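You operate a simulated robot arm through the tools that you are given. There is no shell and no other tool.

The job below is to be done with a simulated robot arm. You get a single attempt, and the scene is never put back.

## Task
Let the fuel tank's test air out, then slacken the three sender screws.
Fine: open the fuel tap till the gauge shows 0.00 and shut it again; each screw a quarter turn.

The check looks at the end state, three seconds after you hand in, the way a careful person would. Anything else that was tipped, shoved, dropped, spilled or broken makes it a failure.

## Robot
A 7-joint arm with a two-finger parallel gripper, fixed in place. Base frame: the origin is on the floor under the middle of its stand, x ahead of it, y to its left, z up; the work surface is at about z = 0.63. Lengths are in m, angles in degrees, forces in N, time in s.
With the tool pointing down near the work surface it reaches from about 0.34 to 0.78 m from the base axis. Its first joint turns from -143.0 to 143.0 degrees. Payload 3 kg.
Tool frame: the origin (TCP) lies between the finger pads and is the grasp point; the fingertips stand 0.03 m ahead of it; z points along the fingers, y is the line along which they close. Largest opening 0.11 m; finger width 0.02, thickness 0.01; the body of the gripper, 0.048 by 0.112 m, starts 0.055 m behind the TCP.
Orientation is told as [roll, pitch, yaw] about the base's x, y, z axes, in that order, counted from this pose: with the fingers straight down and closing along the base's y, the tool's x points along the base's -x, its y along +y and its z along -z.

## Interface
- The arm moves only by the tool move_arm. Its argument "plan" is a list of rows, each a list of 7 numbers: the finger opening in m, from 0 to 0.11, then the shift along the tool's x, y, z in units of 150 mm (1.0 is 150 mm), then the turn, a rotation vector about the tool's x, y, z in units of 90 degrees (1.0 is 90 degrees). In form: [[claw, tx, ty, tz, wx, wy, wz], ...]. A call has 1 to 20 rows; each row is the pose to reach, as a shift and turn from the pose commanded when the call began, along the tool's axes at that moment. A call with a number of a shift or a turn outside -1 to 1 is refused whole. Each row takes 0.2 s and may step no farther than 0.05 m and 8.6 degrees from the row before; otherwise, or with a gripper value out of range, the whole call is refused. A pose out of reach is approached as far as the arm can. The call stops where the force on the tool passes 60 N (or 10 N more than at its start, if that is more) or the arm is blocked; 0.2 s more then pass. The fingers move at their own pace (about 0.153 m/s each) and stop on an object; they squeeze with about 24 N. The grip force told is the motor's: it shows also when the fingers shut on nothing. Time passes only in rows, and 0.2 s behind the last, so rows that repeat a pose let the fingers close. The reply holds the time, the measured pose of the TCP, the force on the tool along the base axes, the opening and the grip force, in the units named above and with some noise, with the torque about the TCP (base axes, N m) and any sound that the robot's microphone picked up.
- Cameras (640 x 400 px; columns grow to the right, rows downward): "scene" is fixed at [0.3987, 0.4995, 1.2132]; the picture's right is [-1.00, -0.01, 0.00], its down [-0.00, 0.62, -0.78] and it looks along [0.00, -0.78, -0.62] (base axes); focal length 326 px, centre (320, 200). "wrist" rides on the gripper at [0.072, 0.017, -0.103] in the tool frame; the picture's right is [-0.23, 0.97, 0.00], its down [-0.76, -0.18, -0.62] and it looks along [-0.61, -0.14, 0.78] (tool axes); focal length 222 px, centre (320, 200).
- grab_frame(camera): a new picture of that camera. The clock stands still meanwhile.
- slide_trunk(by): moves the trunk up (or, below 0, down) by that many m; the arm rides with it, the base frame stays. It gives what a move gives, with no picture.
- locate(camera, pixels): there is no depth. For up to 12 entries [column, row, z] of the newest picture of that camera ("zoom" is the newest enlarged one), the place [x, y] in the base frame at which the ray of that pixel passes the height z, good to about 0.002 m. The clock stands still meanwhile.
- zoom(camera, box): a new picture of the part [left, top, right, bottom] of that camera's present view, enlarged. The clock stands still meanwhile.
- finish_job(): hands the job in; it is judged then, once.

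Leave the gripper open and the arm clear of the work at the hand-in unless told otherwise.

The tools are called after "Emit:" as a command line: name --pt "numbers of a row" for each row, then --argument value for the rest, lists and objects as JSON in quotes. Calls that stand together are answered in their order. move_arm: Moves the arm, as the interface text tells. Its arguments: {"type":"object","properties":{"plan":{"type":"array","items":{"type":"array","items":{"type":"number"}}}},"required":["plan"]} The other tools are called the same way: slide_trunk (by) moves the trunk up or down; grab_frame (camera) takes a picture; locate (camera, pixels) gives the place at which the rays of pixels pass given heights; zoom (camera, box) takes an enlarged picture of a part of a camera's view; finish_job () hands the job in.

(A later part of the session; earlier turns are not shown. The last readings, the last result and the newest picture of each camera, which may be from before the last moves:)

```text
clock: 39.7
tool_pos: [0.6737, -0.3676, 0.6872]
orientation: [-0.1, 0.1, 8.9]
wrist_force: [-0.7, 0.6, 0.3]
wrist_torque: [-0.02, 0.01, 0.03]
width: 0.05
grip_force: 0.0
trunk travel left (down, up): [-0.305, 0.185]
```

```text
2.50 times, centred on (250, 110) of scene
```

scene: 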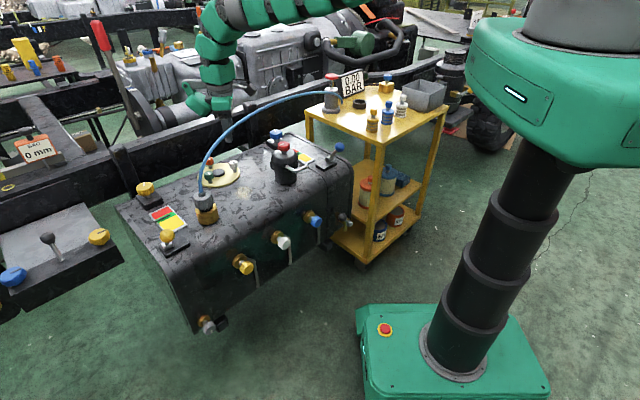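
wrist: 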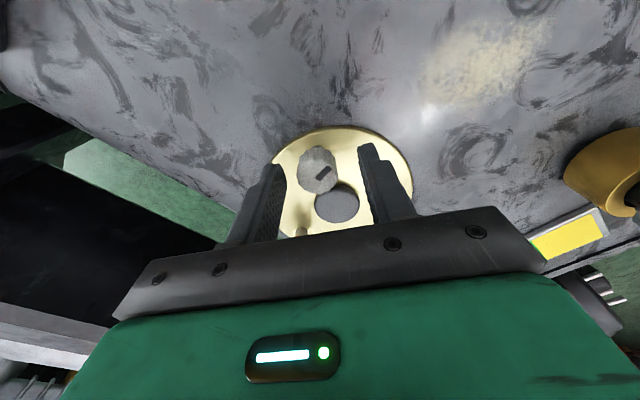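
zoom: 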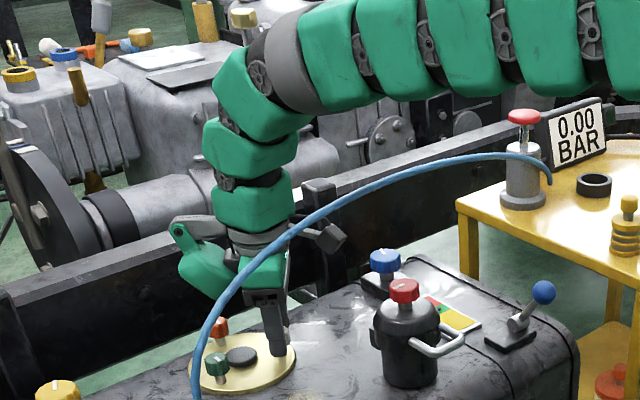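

The knob sits between the fingertips. I close on it and read the force.

Emit:
move_arm --pt "0.03 0 0 0 0 0 0" --pt "0.02 0 0 0 0 0 0" --pt "0.0 0 0 0 0 0 0" --pt "0.0 0 0 0 0 0 0"

Emit:
zoom --camera "wrist" --box '[270, 120, 370, 220]'

```text
clock: 40.7
tool_pos: [0.6744, -0.3701, 0.6872]
orientation: [-0.2, 0.0, 8.7]
wrist_force: [7.0, -20.3, -0.8]
wrist_torque: [-0.09, -0.31, -0.04]
width: 0.0257
grip_force: 45.0
trunk travel left (down, up): [-0.305, 0.185]
```

```text
4.00 times, centred on (320, 170) of wrist
```

zoom: 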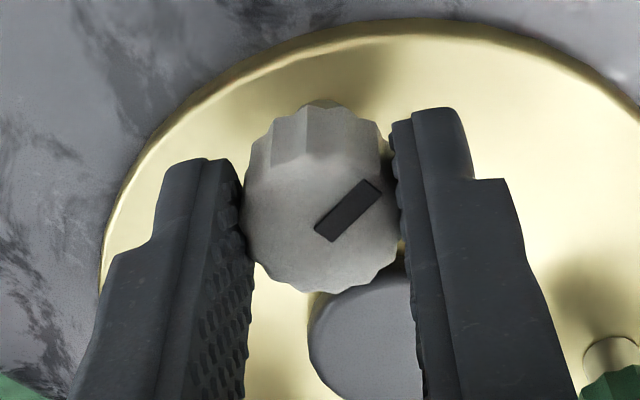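

Gripped (25.7 mm), side force ~21 N from ~1 mm offset. I shift 1 mm to relieve it and turn counter-clockwise 45° (first half of the quarter turn).

Emit:
move_arm --pt "0.0 0 -0.007 0 0 0 0" --pt "0.0 0 -0.007 0 0 0 -0.083" --pt "0.0 0 -0.007 0 0 0 -0.167" --pt "0.0 0 -0.007 0 0 0 -0.25" --pt "0.0 0 -0.007 0 0 0 -0.333" --pt "0.0 0 -0.007 0 0 0 -0.417" --pt "0.0 0 -0.007 0 0 0 -0.5"

Emit:
zoom --camera "wrist" --box '[270, 120, 370, 220]'

Emit:
zoom --camera "scene" --box '[180, 30, 320, 190]'

```text
clock: 42.3
tool_pos: [0.6753, -0.3724, 0.6865]
orientation: [-0.1, 0.2, 53.9]
wrist_force: [2.9, -33.2, 3.2]
wrist_torque: [-0.25, -0.27, -0.06]
width: 0.0257
grip_force: 45.1
trunk travel left (down, up): [-0.305, 0.185]
```

```text
4.00 times, centred on (320, 170) of wrist
```

zoom: 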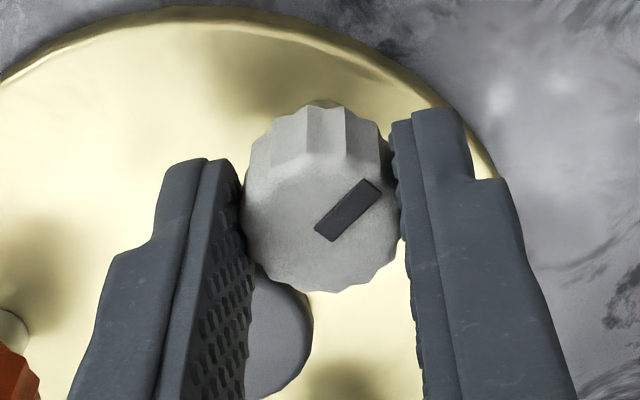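

```text
2.50 times, centred on (250, 110) of scene
```

zoom: 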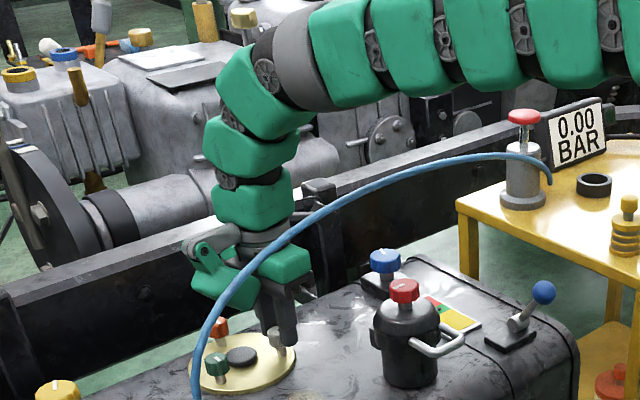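

The knob turned with the fingers (mark unchanged relative to them), so 45° done. I open, swing the hand back 45° around the knob (with a small centring correction), and re-grip.

Emit:
move_arm --pt "0.05 0.008 -0.006 0 0 0 0" --pt "0.05 0.008 -0.006 0 0 0 0" --pt "0.05 0.008 -0.006 0 0 0 0.083" --pt "0.05 0.008 -0.006 0 0 0 0.167" --pt "0.05 0.008 -0.006 0 0 0 0.25" --pt "0.05 0.008 -0.006 0 0 0 0.333" --pt "0.05 0.008 -0.006 0 0 0 0.417" --pt "0.05 0.008 -0.006 0 0 0 0.5"

Emit:
zoom --camera "wrist" --box '[270, 120, 370, 220]'

```text
clock: 44.1
tool_pos: [0.6754, -0.3699, 0.6866]
orientation: [-0.1, 0.1, 8.8]
wrist_force: [-1.0, 0.4, -0.3]
wrist_torque: [0.01, 0.0, -0.02]
width: 0.0498
grip_force: 0.0
trunk travel left (down, up): [-0.305, 0.185]
```

```text
4.00 times, centred on (320, 170) of wrist
```

zoom: 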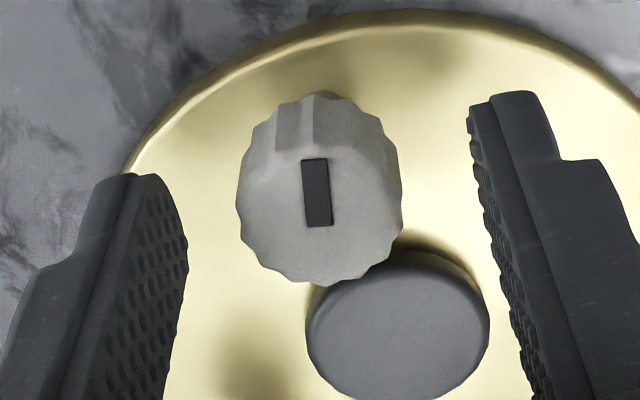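

The white mark now points straight "up" in this view: 45° done. The knob is ~1.5 mm left of the gap's middle; I centre, close, and make the second 45°.

Emit:
move_arm --pt "0.04 0 -0.01 0 0 0 0" --pt "0.02 0 -0.01 0 0 0 0" --pt "0.0 0 -0.01 0 0 0 0" --pt "0.0 0 -0.01 0 0 0 0" --pt "0.0 0 -0.01 0 0 0 -0.083" --pt "0.0 0 -0.01 0 0 0 -0.167" --pt "0.0 0 -0.01 0 0 0 -0.25" --pt "0.0 0 -0.01 0 0 0 -0.333" --pt "0.0 0 -0.01 0 0 0 -0.417" --pt "0.0 0 -0.01 0 0 0 -0.5"

Emit:
zoom --camera "wrist" --box '[270, 120, 370, 220]'

```text
clock: 46.3
tool_pos: [0.6762, -0.3701, 0.6865]
orientation: [-0.1, 0.1, 54.1]
wrist_force: [-1.5, 22.9, -4.0]
wrist_torque: [0.64, 0.07, 0.0]
width: 0.0254
grip_force: 45.4
trunk travel left (down, up): [-0.305, 0.185]
```

```text
4.00 times, centred on (320, 170) of wrist
```

zoom: 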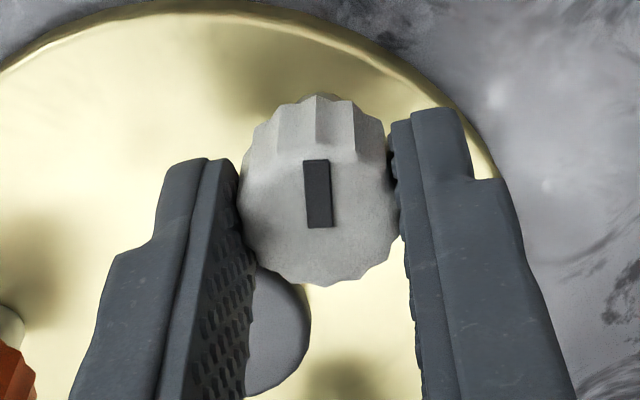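

Second 45° done. I open and rise 4.5 cm to measure the mark's final angle.

Emit:
move_arm --pt "0.05 0 0 0 0 0 0" --pt "0.05 0 0 0 0 0 0" --pt "0.05 0 0 -0.1 0 0 0" --pt "0.05 0 0 -0.2 0 0 0" --pt "0.05 0 0 -0.3 0 0 0"

Emit:
grab_frame --camera "wrist"

Emit:
zoom --camera "wrist" --box '[290, 118, 350, 162]'

Emit:
zoom --camera "scene" --box '[197, 145, 245, 185]'

```text
clock: 47.5
tool_pos: [0.676, -0.3718, 0.7309]
orientation: [0.1, 0.2, 53.9]
wrist_force: [0.1, 0.4, -0.1]
wrist_torque: [-0.03, -0.03, -0.01]
width: 0.05
grip_force: 0.1
trunk travel left (down, up): [-0.305, 0.185]
```

```text
taken
```

wrist: 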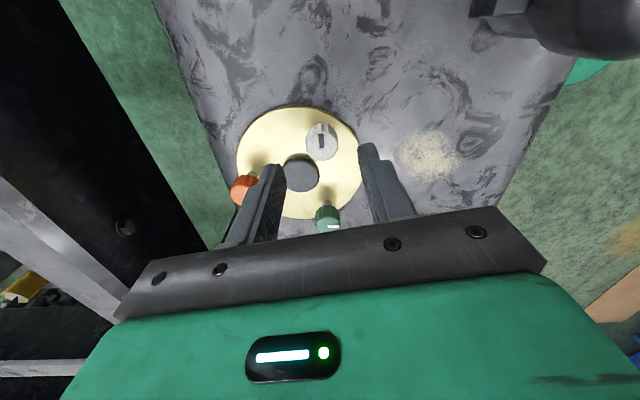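

```text
9.09 times, centred on (320, 140) of wrist
```

zoom: 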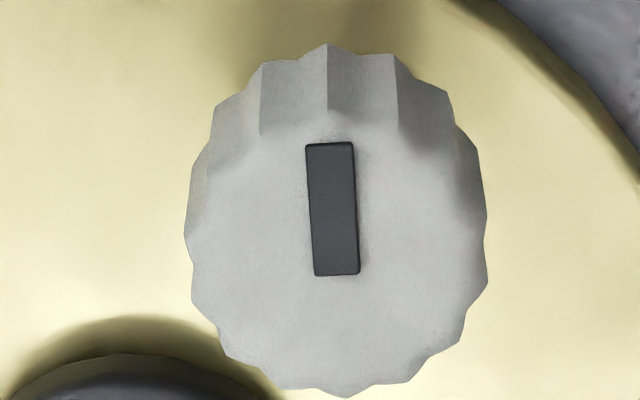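

```text
10.00 times, centred on (221, 165) of scene
```

zoom: 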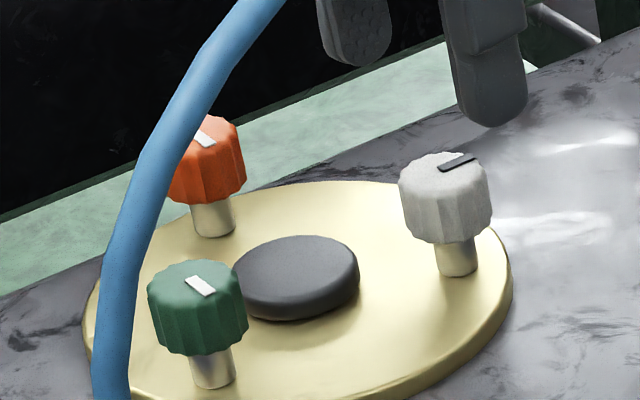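

White: mark went from ≈134.7° to ≈223.9°, i.e. ≈89° counter-clockwise. Done. Next green: first turn the hand back to yaw 9° here.

Emit:
move_arm --pt "0.05 0 0 -0.02 0 0 0.083" --pt "0.05 0 0 -0.04 0 0 0.167" --pt "0.05 0 0 -0.06 0 0 0.25" --pt "0.05 0 0 -0.06 0 0 0.333" --pt "0.05 0 0 -0.06 0 0 0.417" --pt "0.05 0 0 -0.06 0 0 0.5"

```text
clock: 48.9
tool_pos: [0.6756, -0.3719, 0.7398]
orientation: [-0.1, 0.2, 8.8]
wrist_force: [0.1, -0.5, 0.3]
wrist_torque: [0.02, 0.0, 0.02]
width: 0.0503
grip_force: 0.0
trunk travel left (down, up): [-0.305, 0.185]
```

Now to the green screw: shift ~9 cm and tilt the tool 8° outward (needed for reach), staying at z=0.74.

Emit:
move_arm --pt "0.05 -0.158 0.117 0 0.0155 -0.0252 0" --pt "0.05 -0.317 0.234 0 0.031 -0.0505 0" --pt "0.05 -0.475 0.351 0 0.0465 -0.0757 0"

Emit:
grab_frame --camera "wrist"

Emit:
zoom --camera "scene" --box '[160, 20, 300, 200]'

```text
clock: 49.7
tool_pos: [0.7373, -0.3084, 0.7406]
orientation: [-4.4, -6.8, 9.1]
wrist_force: [-0.2, 0.1, 0.6]
wrist_torque: [0.07, -0.03, 0.01]
width: 0.0499
grip_force: 0.1
trunk travel left (down, up): [-0.305, 0.185]
```

```text
taken
```

wrist: 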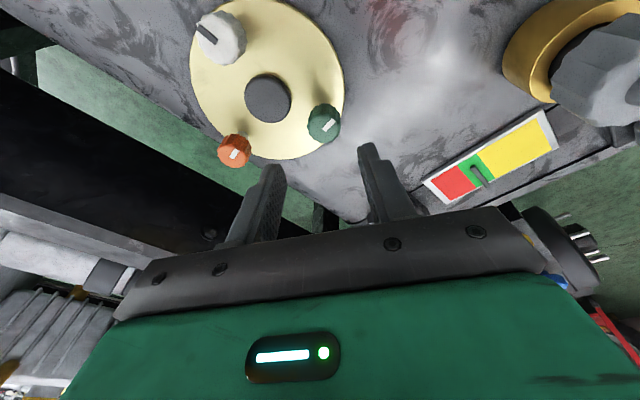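

```text
2.22 times, centred on (230, 110) of scene
```

zoom: 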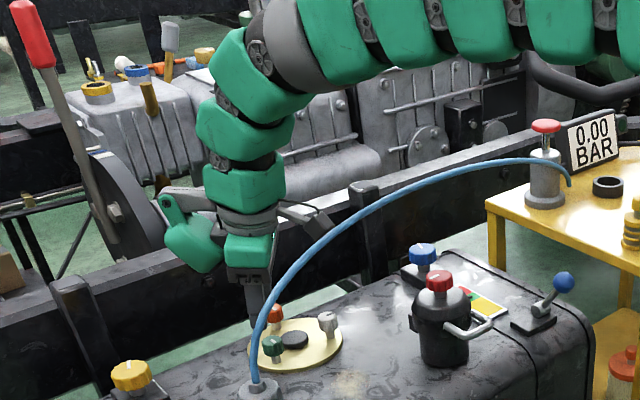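

Reached with 8° outward tilt. Green knob is at wrist (323,124). I zoom in to align and record its mark.

Emit:
zoom --camera "wrist" --box '[293, 100, 353, 144]'

Emit:
locate --camera "zoom" --pixels '[[320, 200, 0.671], [320, 200, 0.671], [320, 200, 0.671], [420, 200, 0.671], [320, 300, 0.671]]'

```text
9.09 times, centred on (323, 122) of wrist
```

zoom: 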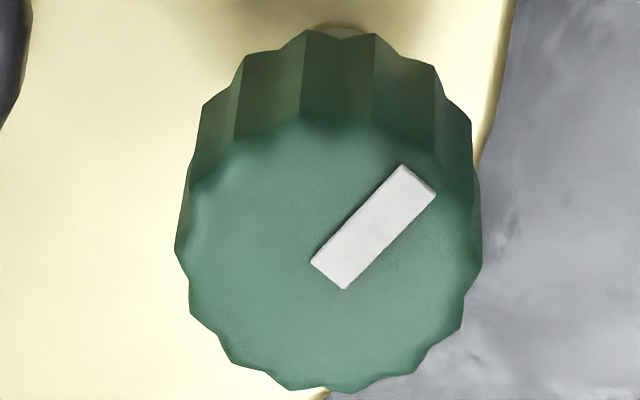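

```text
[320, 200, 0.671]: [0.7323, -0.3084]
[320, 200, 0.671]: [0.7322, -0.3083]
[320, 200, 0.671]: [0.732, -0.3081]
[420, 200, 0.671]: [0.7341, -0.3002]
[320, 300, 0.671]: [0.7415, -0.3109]
```

Green ≈ (0.738,-0.311). With the 8° tilt I aim the TCP at (0.735,-0.310,0.686) so the pads meet the knob centrally, then check before closing.

Emit:
move_arm --pt "0.05 0.02 0.006 0.12 0 0 0" --pt "0.05 0.04 0.012 0.24 0 0 0" --pt "0.05 0.0586 0.018 0.359 0 0 0"

Emit:
zoom --camera "wrist" --box '[270, 110, 370, 220]'

Emit:
zoom --camera "scene" --box '[160, 20, 300, 200]'

```text
clock: 50.5
tool_pos: [0.7355, -0.3093, 0.6853]
orientation: [-4.3, -6.8, 9.2]
wrist_force: [0.5, -0.5, 0.0]
wrist_torque: [-0.03, -0.02, -0.01]
width: 0.05
grip_force: 0.0
trunk travel left (down, up): [-0.305, 0.185]
```

```text
3.64 times, centred on (320, 165) of wrist
```

zoom: 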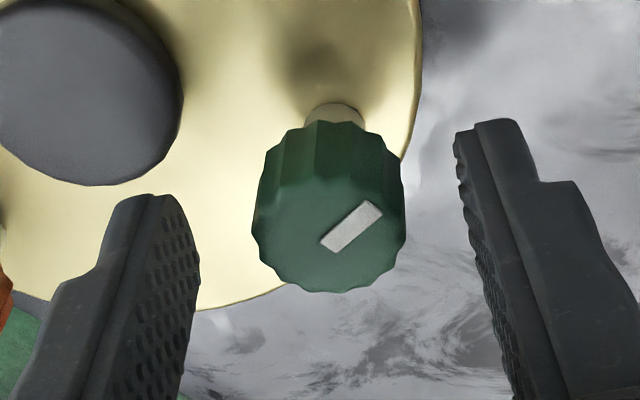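

```text
2.22 times, centred on (230, 110) of scene
```

zoom: 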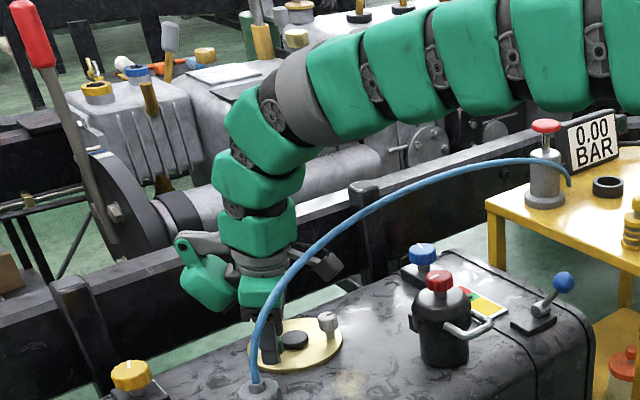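

The knob is ~1.3 mm right of the gap's middle. I centre, close, and turn 45° counter-clockwise.

Emit:
move_arm --pt "0.04 0 0.009 0 0 0 0" --pt "0.02 0 0.009 0 0 0 0" --pt "0.0 0 0.009 0 0 0 0" --pt "0.0 0 0.009 0 0 0 0" --pt "0.0 0 0.009 0 0 0 -0.083" --pt "0.0 0 0.009 0 0 0 -0.167" --pt "0.0 0 0.009 0 0 0 -0.25" --pt "0.0 0 0.009 0 0 0 -0.333" --pt "0.0 0 0.009 0 0 0 -0.417" --pt "0.0 0 0.009 0 0 0 -0.5"

Emit:
zoom --camera "wrist" --box '[270, 110, 370, 220]'

Emit:
zoom --camera "scene" --box '[160, 20, 300, 200]'

```text
clock: 52.7
tool_pos: [0.7356, -0.3071, 0.6855]
orientation: [-7.9, -1.7, 54.2]
wrist_force: [-12.1, 21.1, 5.1]
wrist_torque: [1.75, 0.16, 0.02]
width: 0.0277
grip_force: 45.3
trunk travel left (down, up): [-0.305, 0.185]
```

```text
3.64 times, centred on (320, 165) of wrist
```

zoom: 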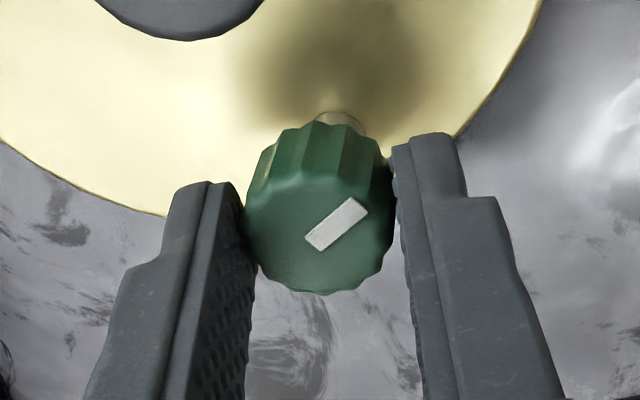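

```text
2.22 times, centred on (230, 110) of scene
```

zoom: 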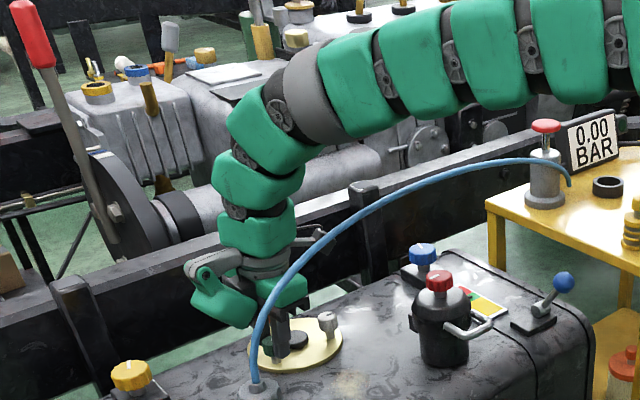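

45° done on green. Open, swing the hand back 45°, check.

Emit:
move_arm --pt "0.05 0 0.005 0 0 0 0" --pt "0.05 0 0.005 0 0 0 0" --pt "0.05 0 0.005 0 0 0 0.083" --pt "0.05 0 0.005 0 0 0 0.167" --pt "0.05 0 0.005 0 0 0 0.25" --pt "0.05 0 0.005 0 0 0 0.333" --pt "0.05 0 0.005 0 0 0 0.417" --pt "0.05 0 0.005 0 0 0 0.5"

Emit:
zoom --camera "wrist" --box '[270, 110, 370, 220]'

```text
clock: 54.5
tool_pos: [0.7353, -0.3079, 0.6844]
orientation: [-4.3, -6.7, 9.0]
wrist_force: [0.1, 0.3, 0.0]
wrist_torque: [0.02, 0.0, -0.04]
width: 0.0502
grip_force: 0.0
trunk travel left (down, up): [-0.305, 0.185]
```

```text
3.64 times, centred on (320, 165) of wrist
```

zoom: 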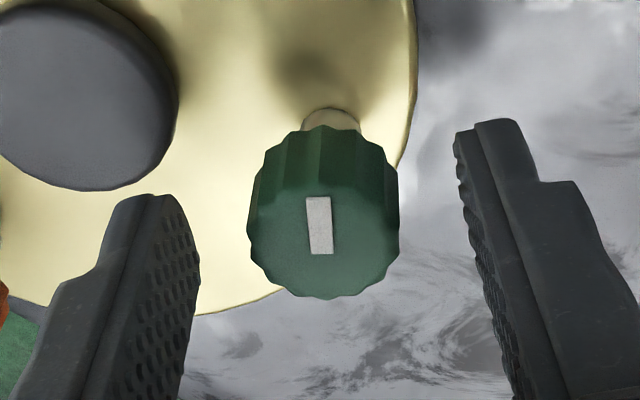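

Mark points up in view: 45° done and knob centred. Close and turn the second 45°.

Emit:
move_arm --pt "0.04 0 0 0 0 0 0" --pt "0.02 0 0 0 0 0 0" --pt "0.0 0 0 0 0 0 0" --pt "0.0 0 0 0 0 0 0" --pt "0.0 0 0 0 0 0 -0.083" --pt "0.0 0 0 0 0 0 -0.167" --pt "0.0 0 0 0 0 0 -0.25" --pt "0.0 0 0 0 0 0 -0.333" --pt "0.0 0 0 0 0 0 -0.417" --pt "0.0 0 0 0 0 0 -0.5"

Emit:
zoom --camera "wrist" --box '[270, 110, 370, 220]'

```text
clock: 56.7
tool_pos: [0.7351, -0.3076, 0.6858]
orientation: [-7.8, -1.7, 54.1]
wrist_force: [-4.6, 11.9, 0.7]
wrist_torque: [1.67, -0.09, 0.03]
width: 0.0276
grip_force: 44.9
trunk travel left (down, up): [-0.305, 0.185]
```

```text
3.64 times, centred on (320, 165) of wrist
```

zoom: 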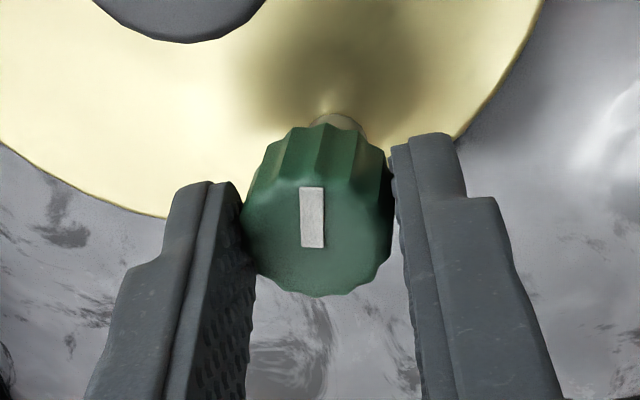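

I open and retreat 5 cm along the tool axis to measure the green mark.

Emit:
move_arm --pt "0.05 0 0 0 0 0 0" --pt "0.05 0 0 0 0 0 0" --pt "0.05 0 0 -0.12 0 0 0" --pt "0.05 0 0 -0.24 0 0 0" --pt "0.05 0 0 -0.36 0 0 0"

Emit:
grab_frame --camera "wrist"

Emit:
zoom --camera "wrist" --box '[290, 118, 350, 162]'

Emit:
zoom --camera "scene" --box '[197, 145, 245, 185]'

```text
clock: 57.9
tool_pos: [0.7275, -0.3055, 0.7398]
orientation: [-7.7, -1.7, 54.1]
wrist_force: [0.5, -0.4, -0.2]
wrist_torque: [-0.02, 0.03, 0.03]
width: 0.0501
grip_force: 0.1
trunk travel left (down, up): [-0.305, 0.185]
```

```text
taken
```

wrist: 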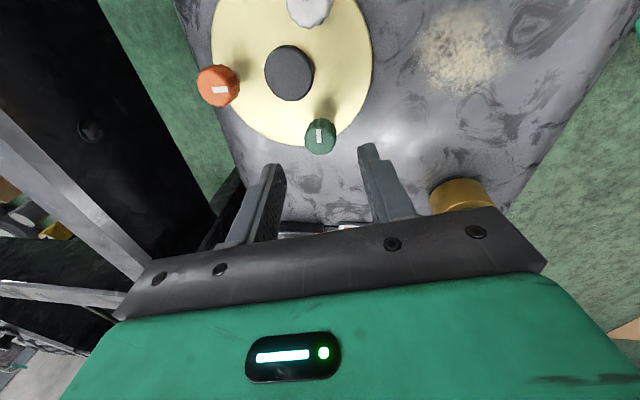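

```text
9.09 times, centred on (320, 140) of wrist
```

zoom: 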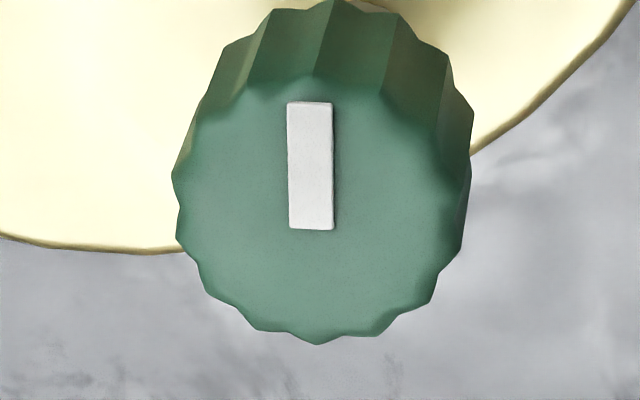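

```text
10.00 times, centred on (221, 165) of scene
```

zoom: 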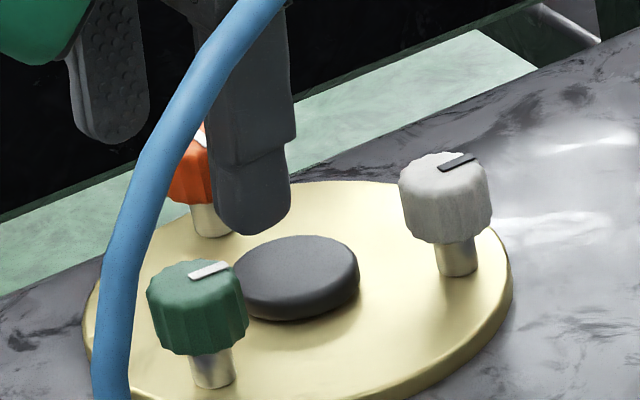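

Green: mark from ≈135° to ≈221–224° (≈87°), matching white's new direction in the scene view. Before the orange screw I check where the chassis rail behind the tank is (bolt at wrist (90,130), scene (179.5,147.5); rail top edge).

Emit:
locate --camera "wrist" --pixels '[[90, 130, 0.5], [90, 130, 0.55], [90, 130, 0.6], [90, 130, 0.65], [20, 130, 0.65], [20, 130, 0.7], [100, 220, 0.65], [100, 220, 0.7], [218, 86, 0.671]]'

Emit:
grab_frame --camera "scene"

Emit:
locate --camera "scene" --pixels '[[179.5, 147.5, 0.5], [179.5, 147.5, 0.55], [179.5, 147.5, 0.6], [179.5, 147.5, 0.65], [180, 132, 0.65], [180, 132, 0.7], [230, 112, 0.65], [230, 112, 0.7]]'

```text
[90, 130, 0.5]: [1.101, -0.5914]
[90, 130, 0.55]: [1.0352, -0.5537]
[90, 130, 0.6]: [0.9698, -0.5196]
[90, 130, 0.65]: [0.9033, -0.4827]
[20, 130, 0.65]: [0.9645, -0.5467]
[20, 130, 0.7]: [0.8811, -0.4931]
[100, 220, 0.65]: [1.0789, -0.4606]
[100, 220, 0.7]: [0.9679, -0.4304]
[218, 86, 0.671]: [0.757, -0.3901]
```

```text
taken
```

scene: 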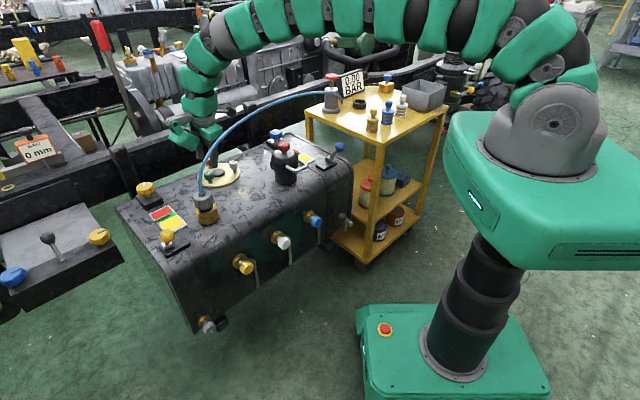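

```text
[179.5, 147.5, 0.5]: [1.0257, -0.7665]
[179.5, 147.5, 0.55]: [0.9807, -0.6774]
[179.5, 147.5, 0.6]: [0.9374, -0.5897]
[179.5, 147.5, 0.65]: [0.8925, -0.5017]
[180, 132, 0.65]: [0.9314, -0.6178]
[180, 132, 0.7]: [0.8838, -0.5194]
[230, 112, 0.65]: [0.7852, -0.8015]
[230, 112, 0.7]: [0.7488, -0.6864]
```

The rail face lies ~15 cm beyond the orange screw, at z≲0.7: enough room. Now I untilt, rise to z=0.86 and move inward between the screws, before re-orienting for orange.

Emit:
move_arm --pt "0.05 0.05 -0.044 -0.25 -0.022 0.0046 0" --pt "0.05 0.16 -0.088 -0.43 -0.044 0.0092 0" --pt "0.05 0.27 -0.132 -0.61 -0.066 0.0139 0" --pt "0.05 0.378 -0.176 -0.795 -0.088 0.0185 0"

Emit:
grab_frame --camera "wrist"

```text
clock: 58.9
tool_pos: [0.7013, -0.3617, 0.8587]
orientation: [0.3, 0.0, 54.0]
wrist_force: [0.5, 0.7, -0.5]
wrist_torque: [-0.01, 0.02, -0.02]
width: 0.05
grip_force: 0.0
trunk travel left (down, up): [-0.305, 0.185]
```

```text
taken
```

wrist: 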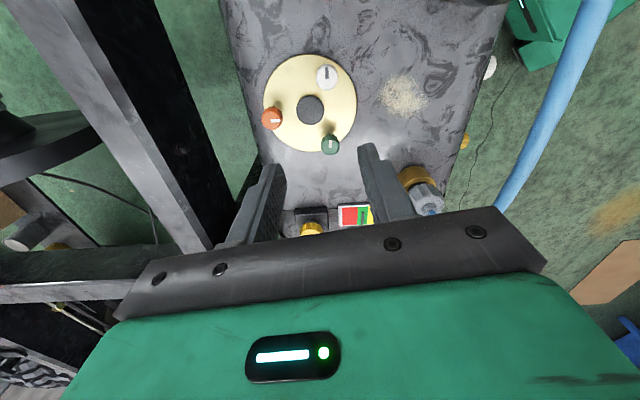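

Good overview: white (327,77) and green (330,145) marks are parallel. I zoom to compare all three marks, then rotate the hand −90° in yaw.

Emit:
zoom --camera "wrist" --box '[255, 50, 365, 160]'

Emit:
move_arm --pt "0.05 0 0 0 0 0 0.091" --pt "0.05 0 0 0 0 0 0.182" --pt "0.05 0 0 0 0 0 0.273" --pt "0.05 0 0 0 0 0 0.364" --pt "0.05 0 0 0 0 0 0.455" --pt "0.05 0 0 0 0 0 0.546" --pt "0.05 0 0 0 0 0 0.637" --pt "0.05 0 0 0 0 0 0.728" --pt "0.05 0 0 0 0 0 0.819" --pt "0.05 0 0 0 0 0 0.91" --pt "0.05 0 0 0 0 0 1.0"

Emit:
grab_frame --camera "wrist"

Emit:
zoom --camera "scene" --box '[160, 0, 300, 180]'

```text
3.64 times, centred on (310, 105) of wrist
```

zoom: 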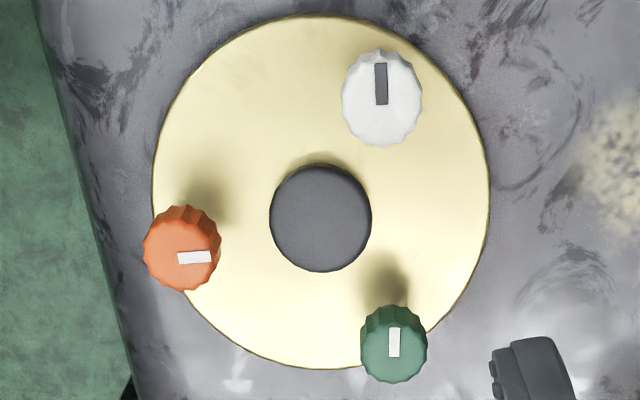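

```text
clock: 61.3
tool_pos: [0.6998, -0.3594, 0.8586]
orientation: [0.1, 0.1, -36.1]
wrist_force: [-0.4, 0.4, 0.1]
wrist_torque: [0.02, -0.02, -0.03]
width: 0.0503
grip_force: 0.1
trunk travel left (down, up): [-0.305, 0.185]
```

```text
taken
```

wrist: 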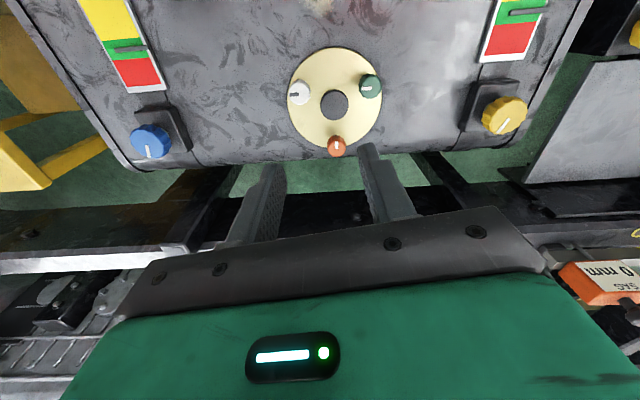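

```text
2.22 times, centred on (230, 90) of scene
```

zoom: 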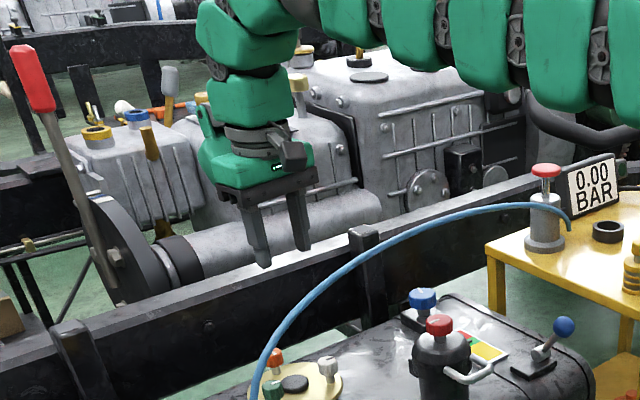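

Clear confirmation: with orange unturned (mark to the right), white and green marks are 90° counter-clockwise from it. Hand now at yaw −36°. I turn 13° more and come down 5 cm.

Emit:
move_arm --pt "0.05 0 0 0.16 0 0 0.072" --pt "0.05 0 0 0.33 0 0 0.144"

```text
clock: 61.9
tool_pos: [0.7017, -0.3596, 0.8114]
orientation: [0.0, 0.1, -49.1]
wrist_force: [0.8, -0.7, -0.2]
wrist_torque: [-0.01, 0.0, 0.03]
width: 0.0503
grip_force: 0.1
trunk travel left (down, up): [-0.305, 0.185]
```

Now tilt the tool 22° outward and move to a hover 6 cm short of the orange knob along the tool axis.

Emit:
move_arm --pt "0.05 -0.073 0.049 0.147 0 -0.0815 0" --pt "0.05 -0.145 0.098 0.293 0 -0.163 0" --pt "0.05 -0.218 0.147 0.44 0 -0.2444 0"

Emit:
grab_frame --camera "wrist"

Emit:
zoom --camera "scene" --box '[160, 20, 300, 200]'

```text
clock: 62.7
tool_pos: [0.739, -0.371, 0.7429]
orientation: [0.1, -22.0, -49.0]
wrist_force: [-0.9, 0.7, -0.8]
wrist_torque: [0.05, 0.03, -0.01]
width: 0.0499
grip_force: 0.0
trunk travel left (down, up): [-0.305, 0.185]
```

```text
taken
```

wrist: 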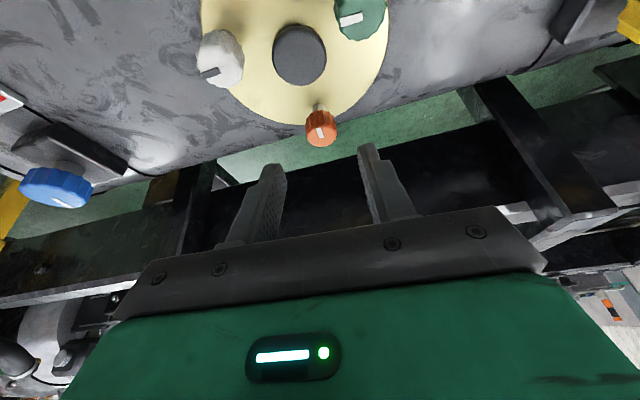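

```text
2.22 times, centred on (230, 110) of scene
```

zoom: 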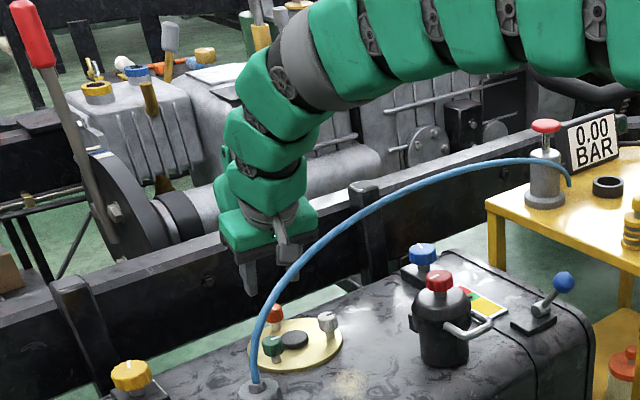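

Emit:
zoom --camera "wrist" --box '[291, 106, 351, 150]'

Emit:
locate --camera "zoom" --pixels '[[320, 200, 0.671], [320, 200, 0.671], [320, 200, 0.671], [420, 200, 0.671], [320, 300, 0.671]]'

```text
9.09 times, centred on (321, 128) of wrist
```

zoom: 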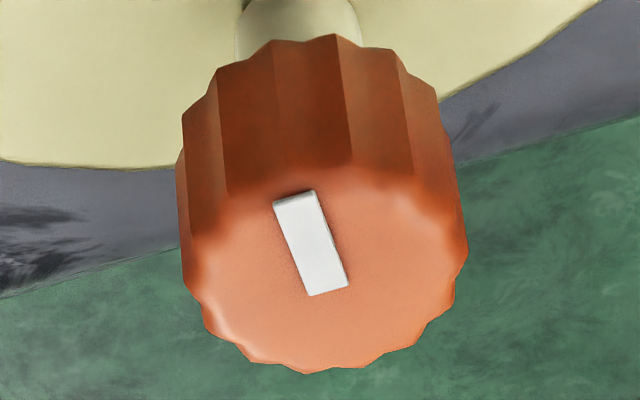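

```text
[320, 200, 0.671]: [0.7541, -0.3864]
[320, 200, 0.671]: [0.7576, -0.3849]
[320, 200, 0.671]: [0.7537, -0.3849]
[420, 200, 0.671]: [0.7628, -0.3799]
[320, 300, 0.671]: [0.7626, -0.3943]
```

Orange knob centre ≈ (0.761,-0.392). I advance 63 mm along the tool axis with a 2.5 mm sideways correction.

Emit:
move_arm --pt "0.05 0.003 0.0167 0.12 0 0 0" --pt "0.05 0.005 0.0167 0.24 0 0 0" --pt "0.05 0.007 0.0167 0.34 0 0 0" --pt "0.05 0.007 0.0167 0.417 0 0 0"

Emit:
zoom --camera "wrist" --box '[270, 110, 370, 220]'

Emit:
zoom --camera "scene" --box '[160, 20, 300, 200]'

```text
clock: 63.7
tool_pos: [0.7553, -0.3852, 0.6855]
orientation: [0.1, -21.9, -49.0]
wrist_force: [0.2, 0.5, -0.7]
wrist_torque: [-0.02, -0.01, 0.01]
width: 0.0502
grip_force: 0.0
trunk travel left (down, up): [-0.305, 0.185]
```

```text
3.64 times, centred on (320, 165) of wrist
```

zoom: 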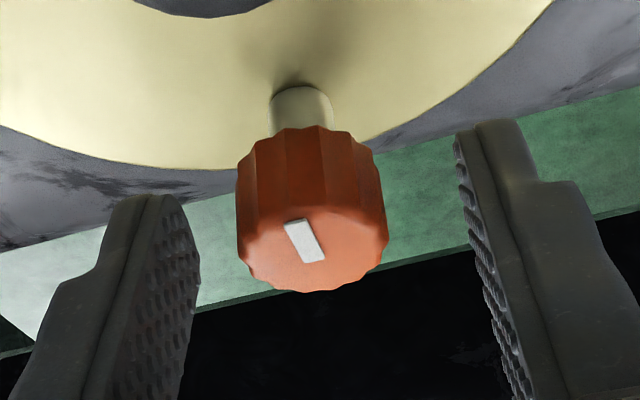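

```text
2.22 times, centred on (230, 110) of scene
```

zoom: 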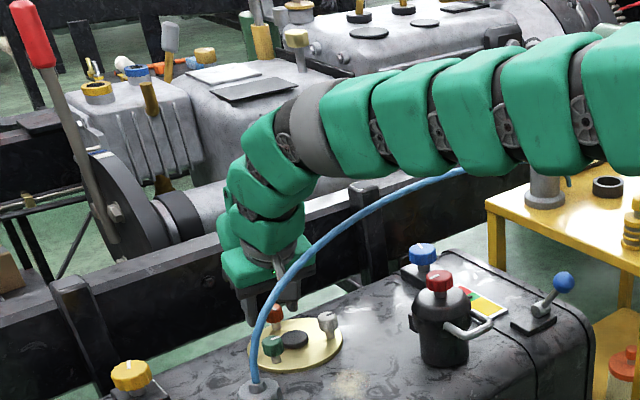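

The knob is ~1.4 mm left of the gap's middle; forearm clears the hose by several cm. I centre and close.

Emit:
move_arm --pt "0.04 0 -0.0095 0 0 0 0" --pt "0.02 0 -0.0095 0 0 0 0" --pt "0.0 0 -0.0095 0 0 0 0" --pt "0.0 0 -0.0095 0 0 0 0"

Emit:
zoom --camera "wrist" --box '[270, 110, 370, 220]'

```text
clock: 64.7
tool_pos: [0.7553, -0.3856, 0.6845]
orientation: [0.0, -21.8, -49.1]
wrist_force: [2.3, 2.8, -1.3]
wrist_torque: [-0.39, 0.1, 0.0]
width: 0.0255
grip_force: 45.2
trunk travel left (down, up): [-0.305, 0.185]
```

```text
3.64 times, centred on (320, 165) of wrist
```

zoom: 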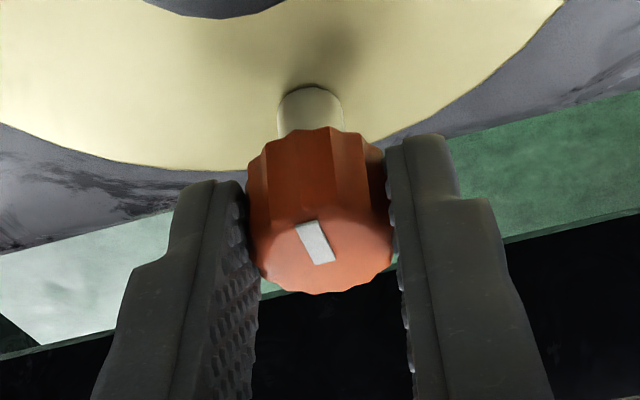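

Well centred (only ~3.6 N side force). I turn the whole hand 45° counter-clockwise about the knob's vertical axis.

Emit:
move_arm --pt "0.0 0.0 -0.0071 0 -0.0312 0 -0.0773" --pt "0.0 -0.0017 -0.0141 0.0007 -0.0624 0 -0.1545" --pt "0.0 -0.0039 -0.0209 0.0016 -0.0937 0 -0.2318" --pt "0.0 -0.0068 -0.0273 0.0027 -0.1249 0 -0.3091" --pt "0.0 -0.0105 -0.0333 0.0042 -0.1561 0 -0.3863" --pt "0.0 -0.0148 -0.0387 0.006 -0.1873 0 -0.4636"

Emit:
zoom --camera "wrist" --box '[270, 110, 370, 220]'

Emit:
zoom --camera "scene" --box '[160, 20, 300, 200]'

```text
clock: 66.1
tool_pos: [0.7515, -0.393, 0.685]
orientation: [0.2, -21.8, -4.0]
wrist_force: [-10.6, 3.3, -4.1]
wrist_torque: [-0.24, 0.6, 0.01]
width: 0.0255
grip_force: 44.7
trunk travel left (down, up): [-0.305, 0.185]
```

```text
3.64 times, centred on (320, 165) of wrist
```

zoom: 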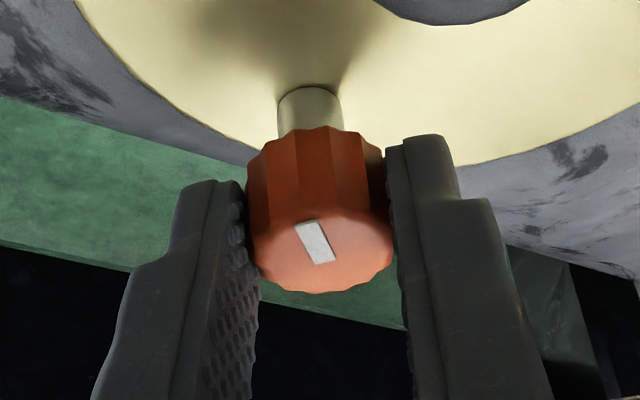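

```text
2.22 times, centred on (230, 110) of scene
```

zoom: 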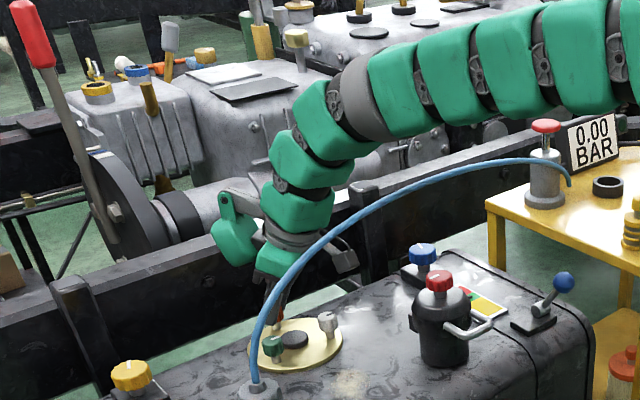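

45° done on orange. I open, rotate the hand back about the knob's vertical axis, and check centring.

Emit:
move_arm --pt "0.05 0 0 0 0 0 0" --pt "0.05 0 0 0 0 0 0" --pt "0.05 0.0 0.0071 0 0.0312 0 0.0773" --pt "0.05 -0.0017 0.0141 0.0007 0.0624 0 0.1545" --pt "0.05 -0.0039 0.0209 0.0016 0.0937 0 0.2318" --pt "0.05 -0.0068 0.0273 0.0027 0.1249 0 0.3091" --pt "0.05 -0.0105 0.0333 0.0042 0.1561 0 0.3863" --pt "0.05 -0.0148 0.0387 0.006 0.1873 0 0.4636"

Emit:
zoom --camera "wrist" --box '[270, 110, 370, 220]'

```text
clock: 67.9
tool_pos: [0.7541, -0.3872, 0.6859]
orientation: [0.1, -21.9, -49.1]
wrist_force: [-0.9, -0.1, -0.2]
wrist_torque: [0.02, 0.01, 0.01]
width: 0.0502
grip_force: 0.0
trunk travel left (down, up): [-0.305, 0.185]
```

```text
3.64 times, centred on (320, 165) of wrist
```

zoom: 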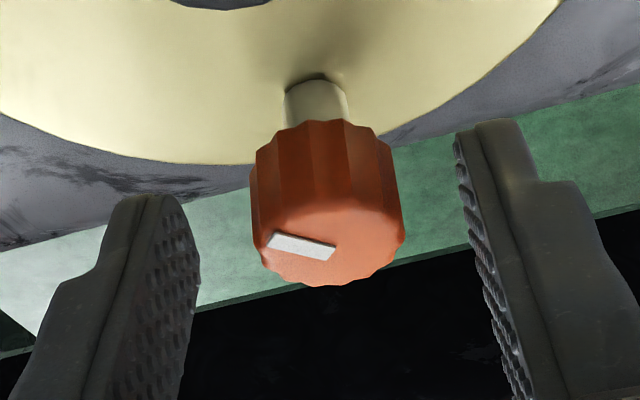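

Mark has moved 45°. Knob ~1 mm right of centre; I centre, close, and turn the second 45°.

Emit:
move_arm --pt "0.04 0 0.007 0 0 0 0" --pt "0.02 0 0.007 0 0 0 0" --pt "0.0 0 0.007 0 0 0 0" --pt "0.0 0 0.007 0 0 0 0" --pt "0.0 0.0 -0.0001 0 -0.0312 0 -0.0773" --pt "0.0 -0.0017 -0.0071 0.0007 -0.0624 0 -0.1545" --pt "0.0 -0.0039 -0.0139 0.0016 -0.0937 0 -0.2318" --pt "0.0 -0.0068 -0.0203 0.0027 -0.1249 0 -0.3091" --pt "0.0 -0.0105 -0.0263 0.0042 -0.1561 0 -0.3863" --pt "0.0 -0.0148 -0.0317 0.006 -0.1873 0 -0.4636"

Emit:
zoom --camera "wrist" --box '[270, 110, 370, 220]'

```text
clock: 70.1
tool_pos: [0.7519, -0.391, 0.6851]
orientation: [0.1, -21.9, -4.1]
wrist_force: [-7.6, -7.8, -0.1]
wrist_torque: [-0.44, 0.98, -0.09]
width: 0.0254
grip_force: 45.0
trunk travel left (down, up): [-0.305, 0.185]
```

```text
3.64 times, centred on (320, 165) of wrist
```

zoom: 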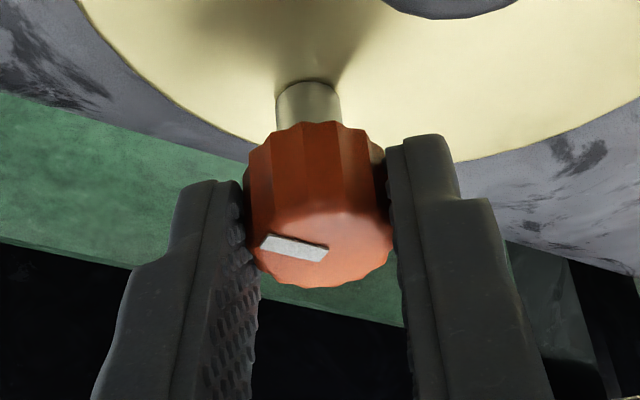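

Second 45° done. I open and retreat 7 cm along the tool axis.

Emit:
move_arm --pt "0.05 0 0 0 0 0 0" --pt "0.05 0 0 0 0 0 0" --pt "0.05 0 0 -0.12 0 0 0" --pt "0.05 0 0 -0.24 0 0 0" --pt "0.05 0 0 -0.36 0 0 0" --pt "0.05 0 0 -0.47 0 0 0"

Emit:
grab_frame --camera "wrist"

Emit:
zoom --camera "scene" --box '[160, 20, 300, 200]'

```text
clock: 71.5
tool_pos: [0.7254, -0.3895, 0.7505]
orientation: [0.2, -22.0, -4.1]
wrist_force: [0.3, 0.4, 0.6]
wrist_torque: [0.02, 0.0, -0.04]
width: 0.0501
grip_force: 0.1
trunk travel left (down, up): [-0.305, 0.185]
```

```text
taken
```

wrist: 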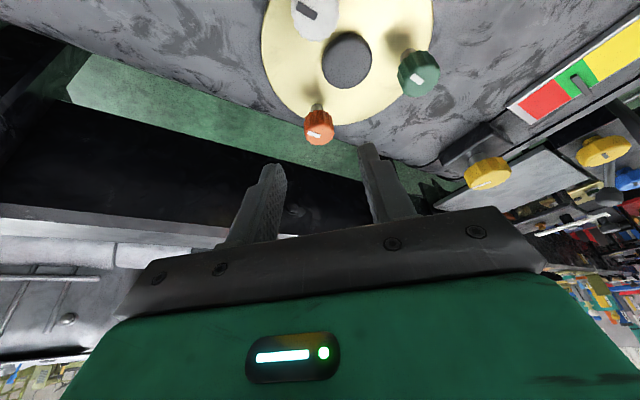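

```text
2.22 times, centred on (230, 110) of scene
```

zoom: 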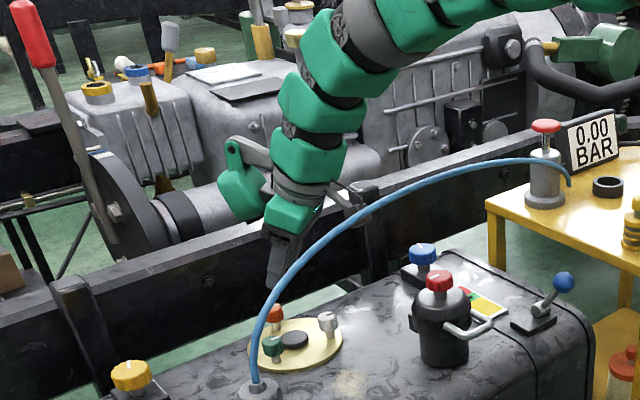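

I rise to z=0.87 and untilt for the final inspection of all three marks.

Emit:
move_arm --pt "0.05 -0.06 0.01 -0.22 0 0.04 0" --pt "0.05 -0.1 0.04 -0.42 0 0.1 0" --pt "0.05 -0.12 0.08 -0.62 0 0.17 0" --pt "0.05 -0.134 0.118 -0.809 0 0.2444 0"

Emit:
grab_frame --camera "wrist"

Emit:
zoom --camera "wrist" --box '[260, 70, 380, 180]'

Emit:
zoom --camera "scene" --box '[197, 145, 245, 185]'

```text
clock: 72.5
tool_pos: [0.699, -0.3703, 0.8711]
orientation: [0.2, 0.0, -4.1]
wrist_force: [0.4, 0.5, -0.5]
wrist_torque: [0.05, -0.04, 0.0]
width: 0.0499
grip_force: 0.1
trunk travel left (down, up): [-0.305, 0.185]
```

```text
taken
```

wrist: 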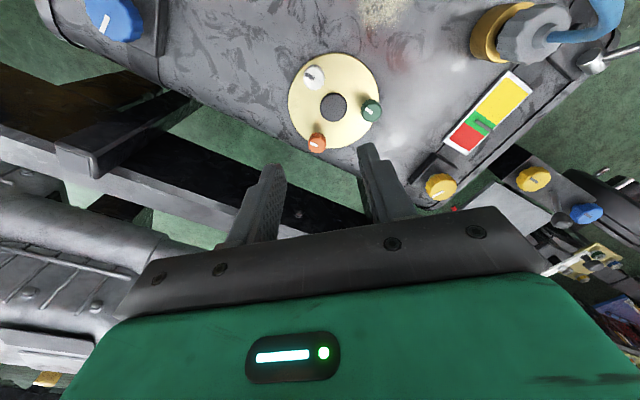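

```text
3.64 times, centred on (320, 125) of wrist
```

zoom: 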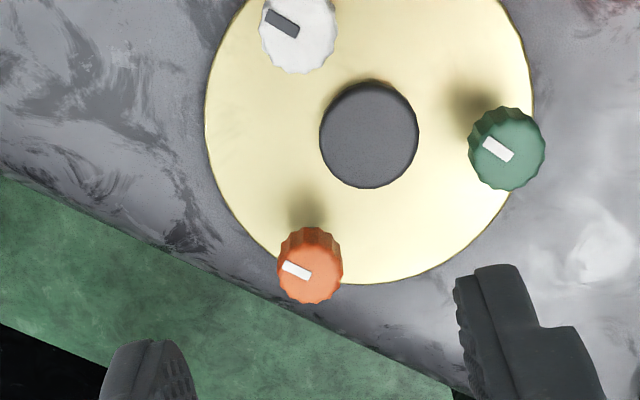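

```text
10.00 times, centred on (221, 165) of scene
```

zoom: 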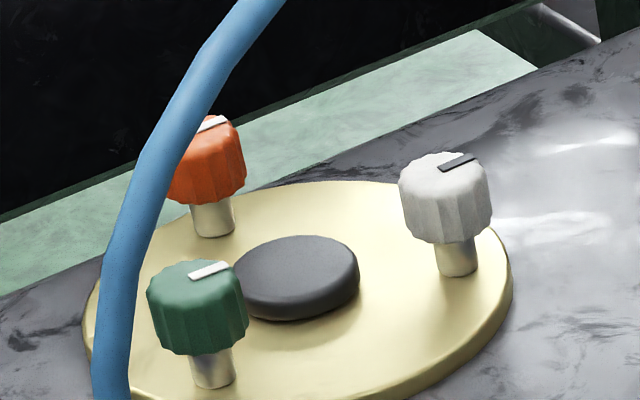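

All three marks look parallel now. I zoom on each for a precise angle.

Emit:
zoom --camera "wrist" --box '[299, 64, 331, 92]'

Emit:
zoom --camera "wrist" --box '[355, 96, 387, 124]'

Emit:
zoom --camera "wrist" --box '[301, 128, 333, 156]'

```text
14.29 times, centred on (315, 78) of wrist
```

zoom: 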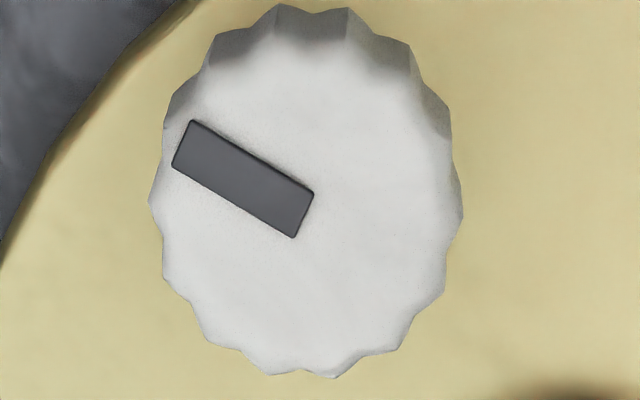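

```text
14.29 times, centred on (371, 110) of wrist
```

zoom: 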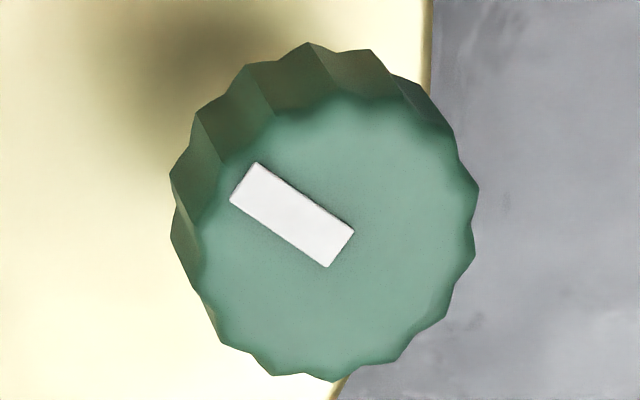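

```text
14.29 times, centred on (317, 142) of wrist
```

zoom: 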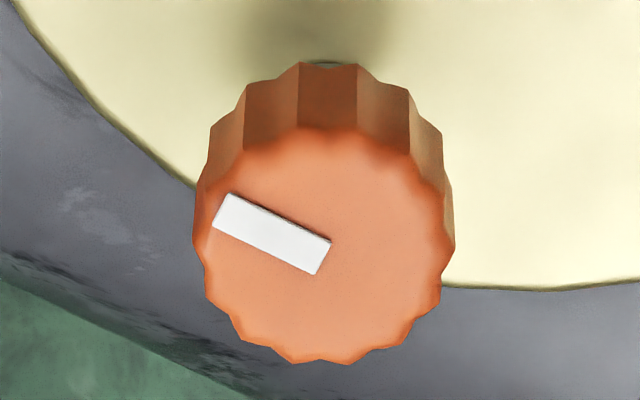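

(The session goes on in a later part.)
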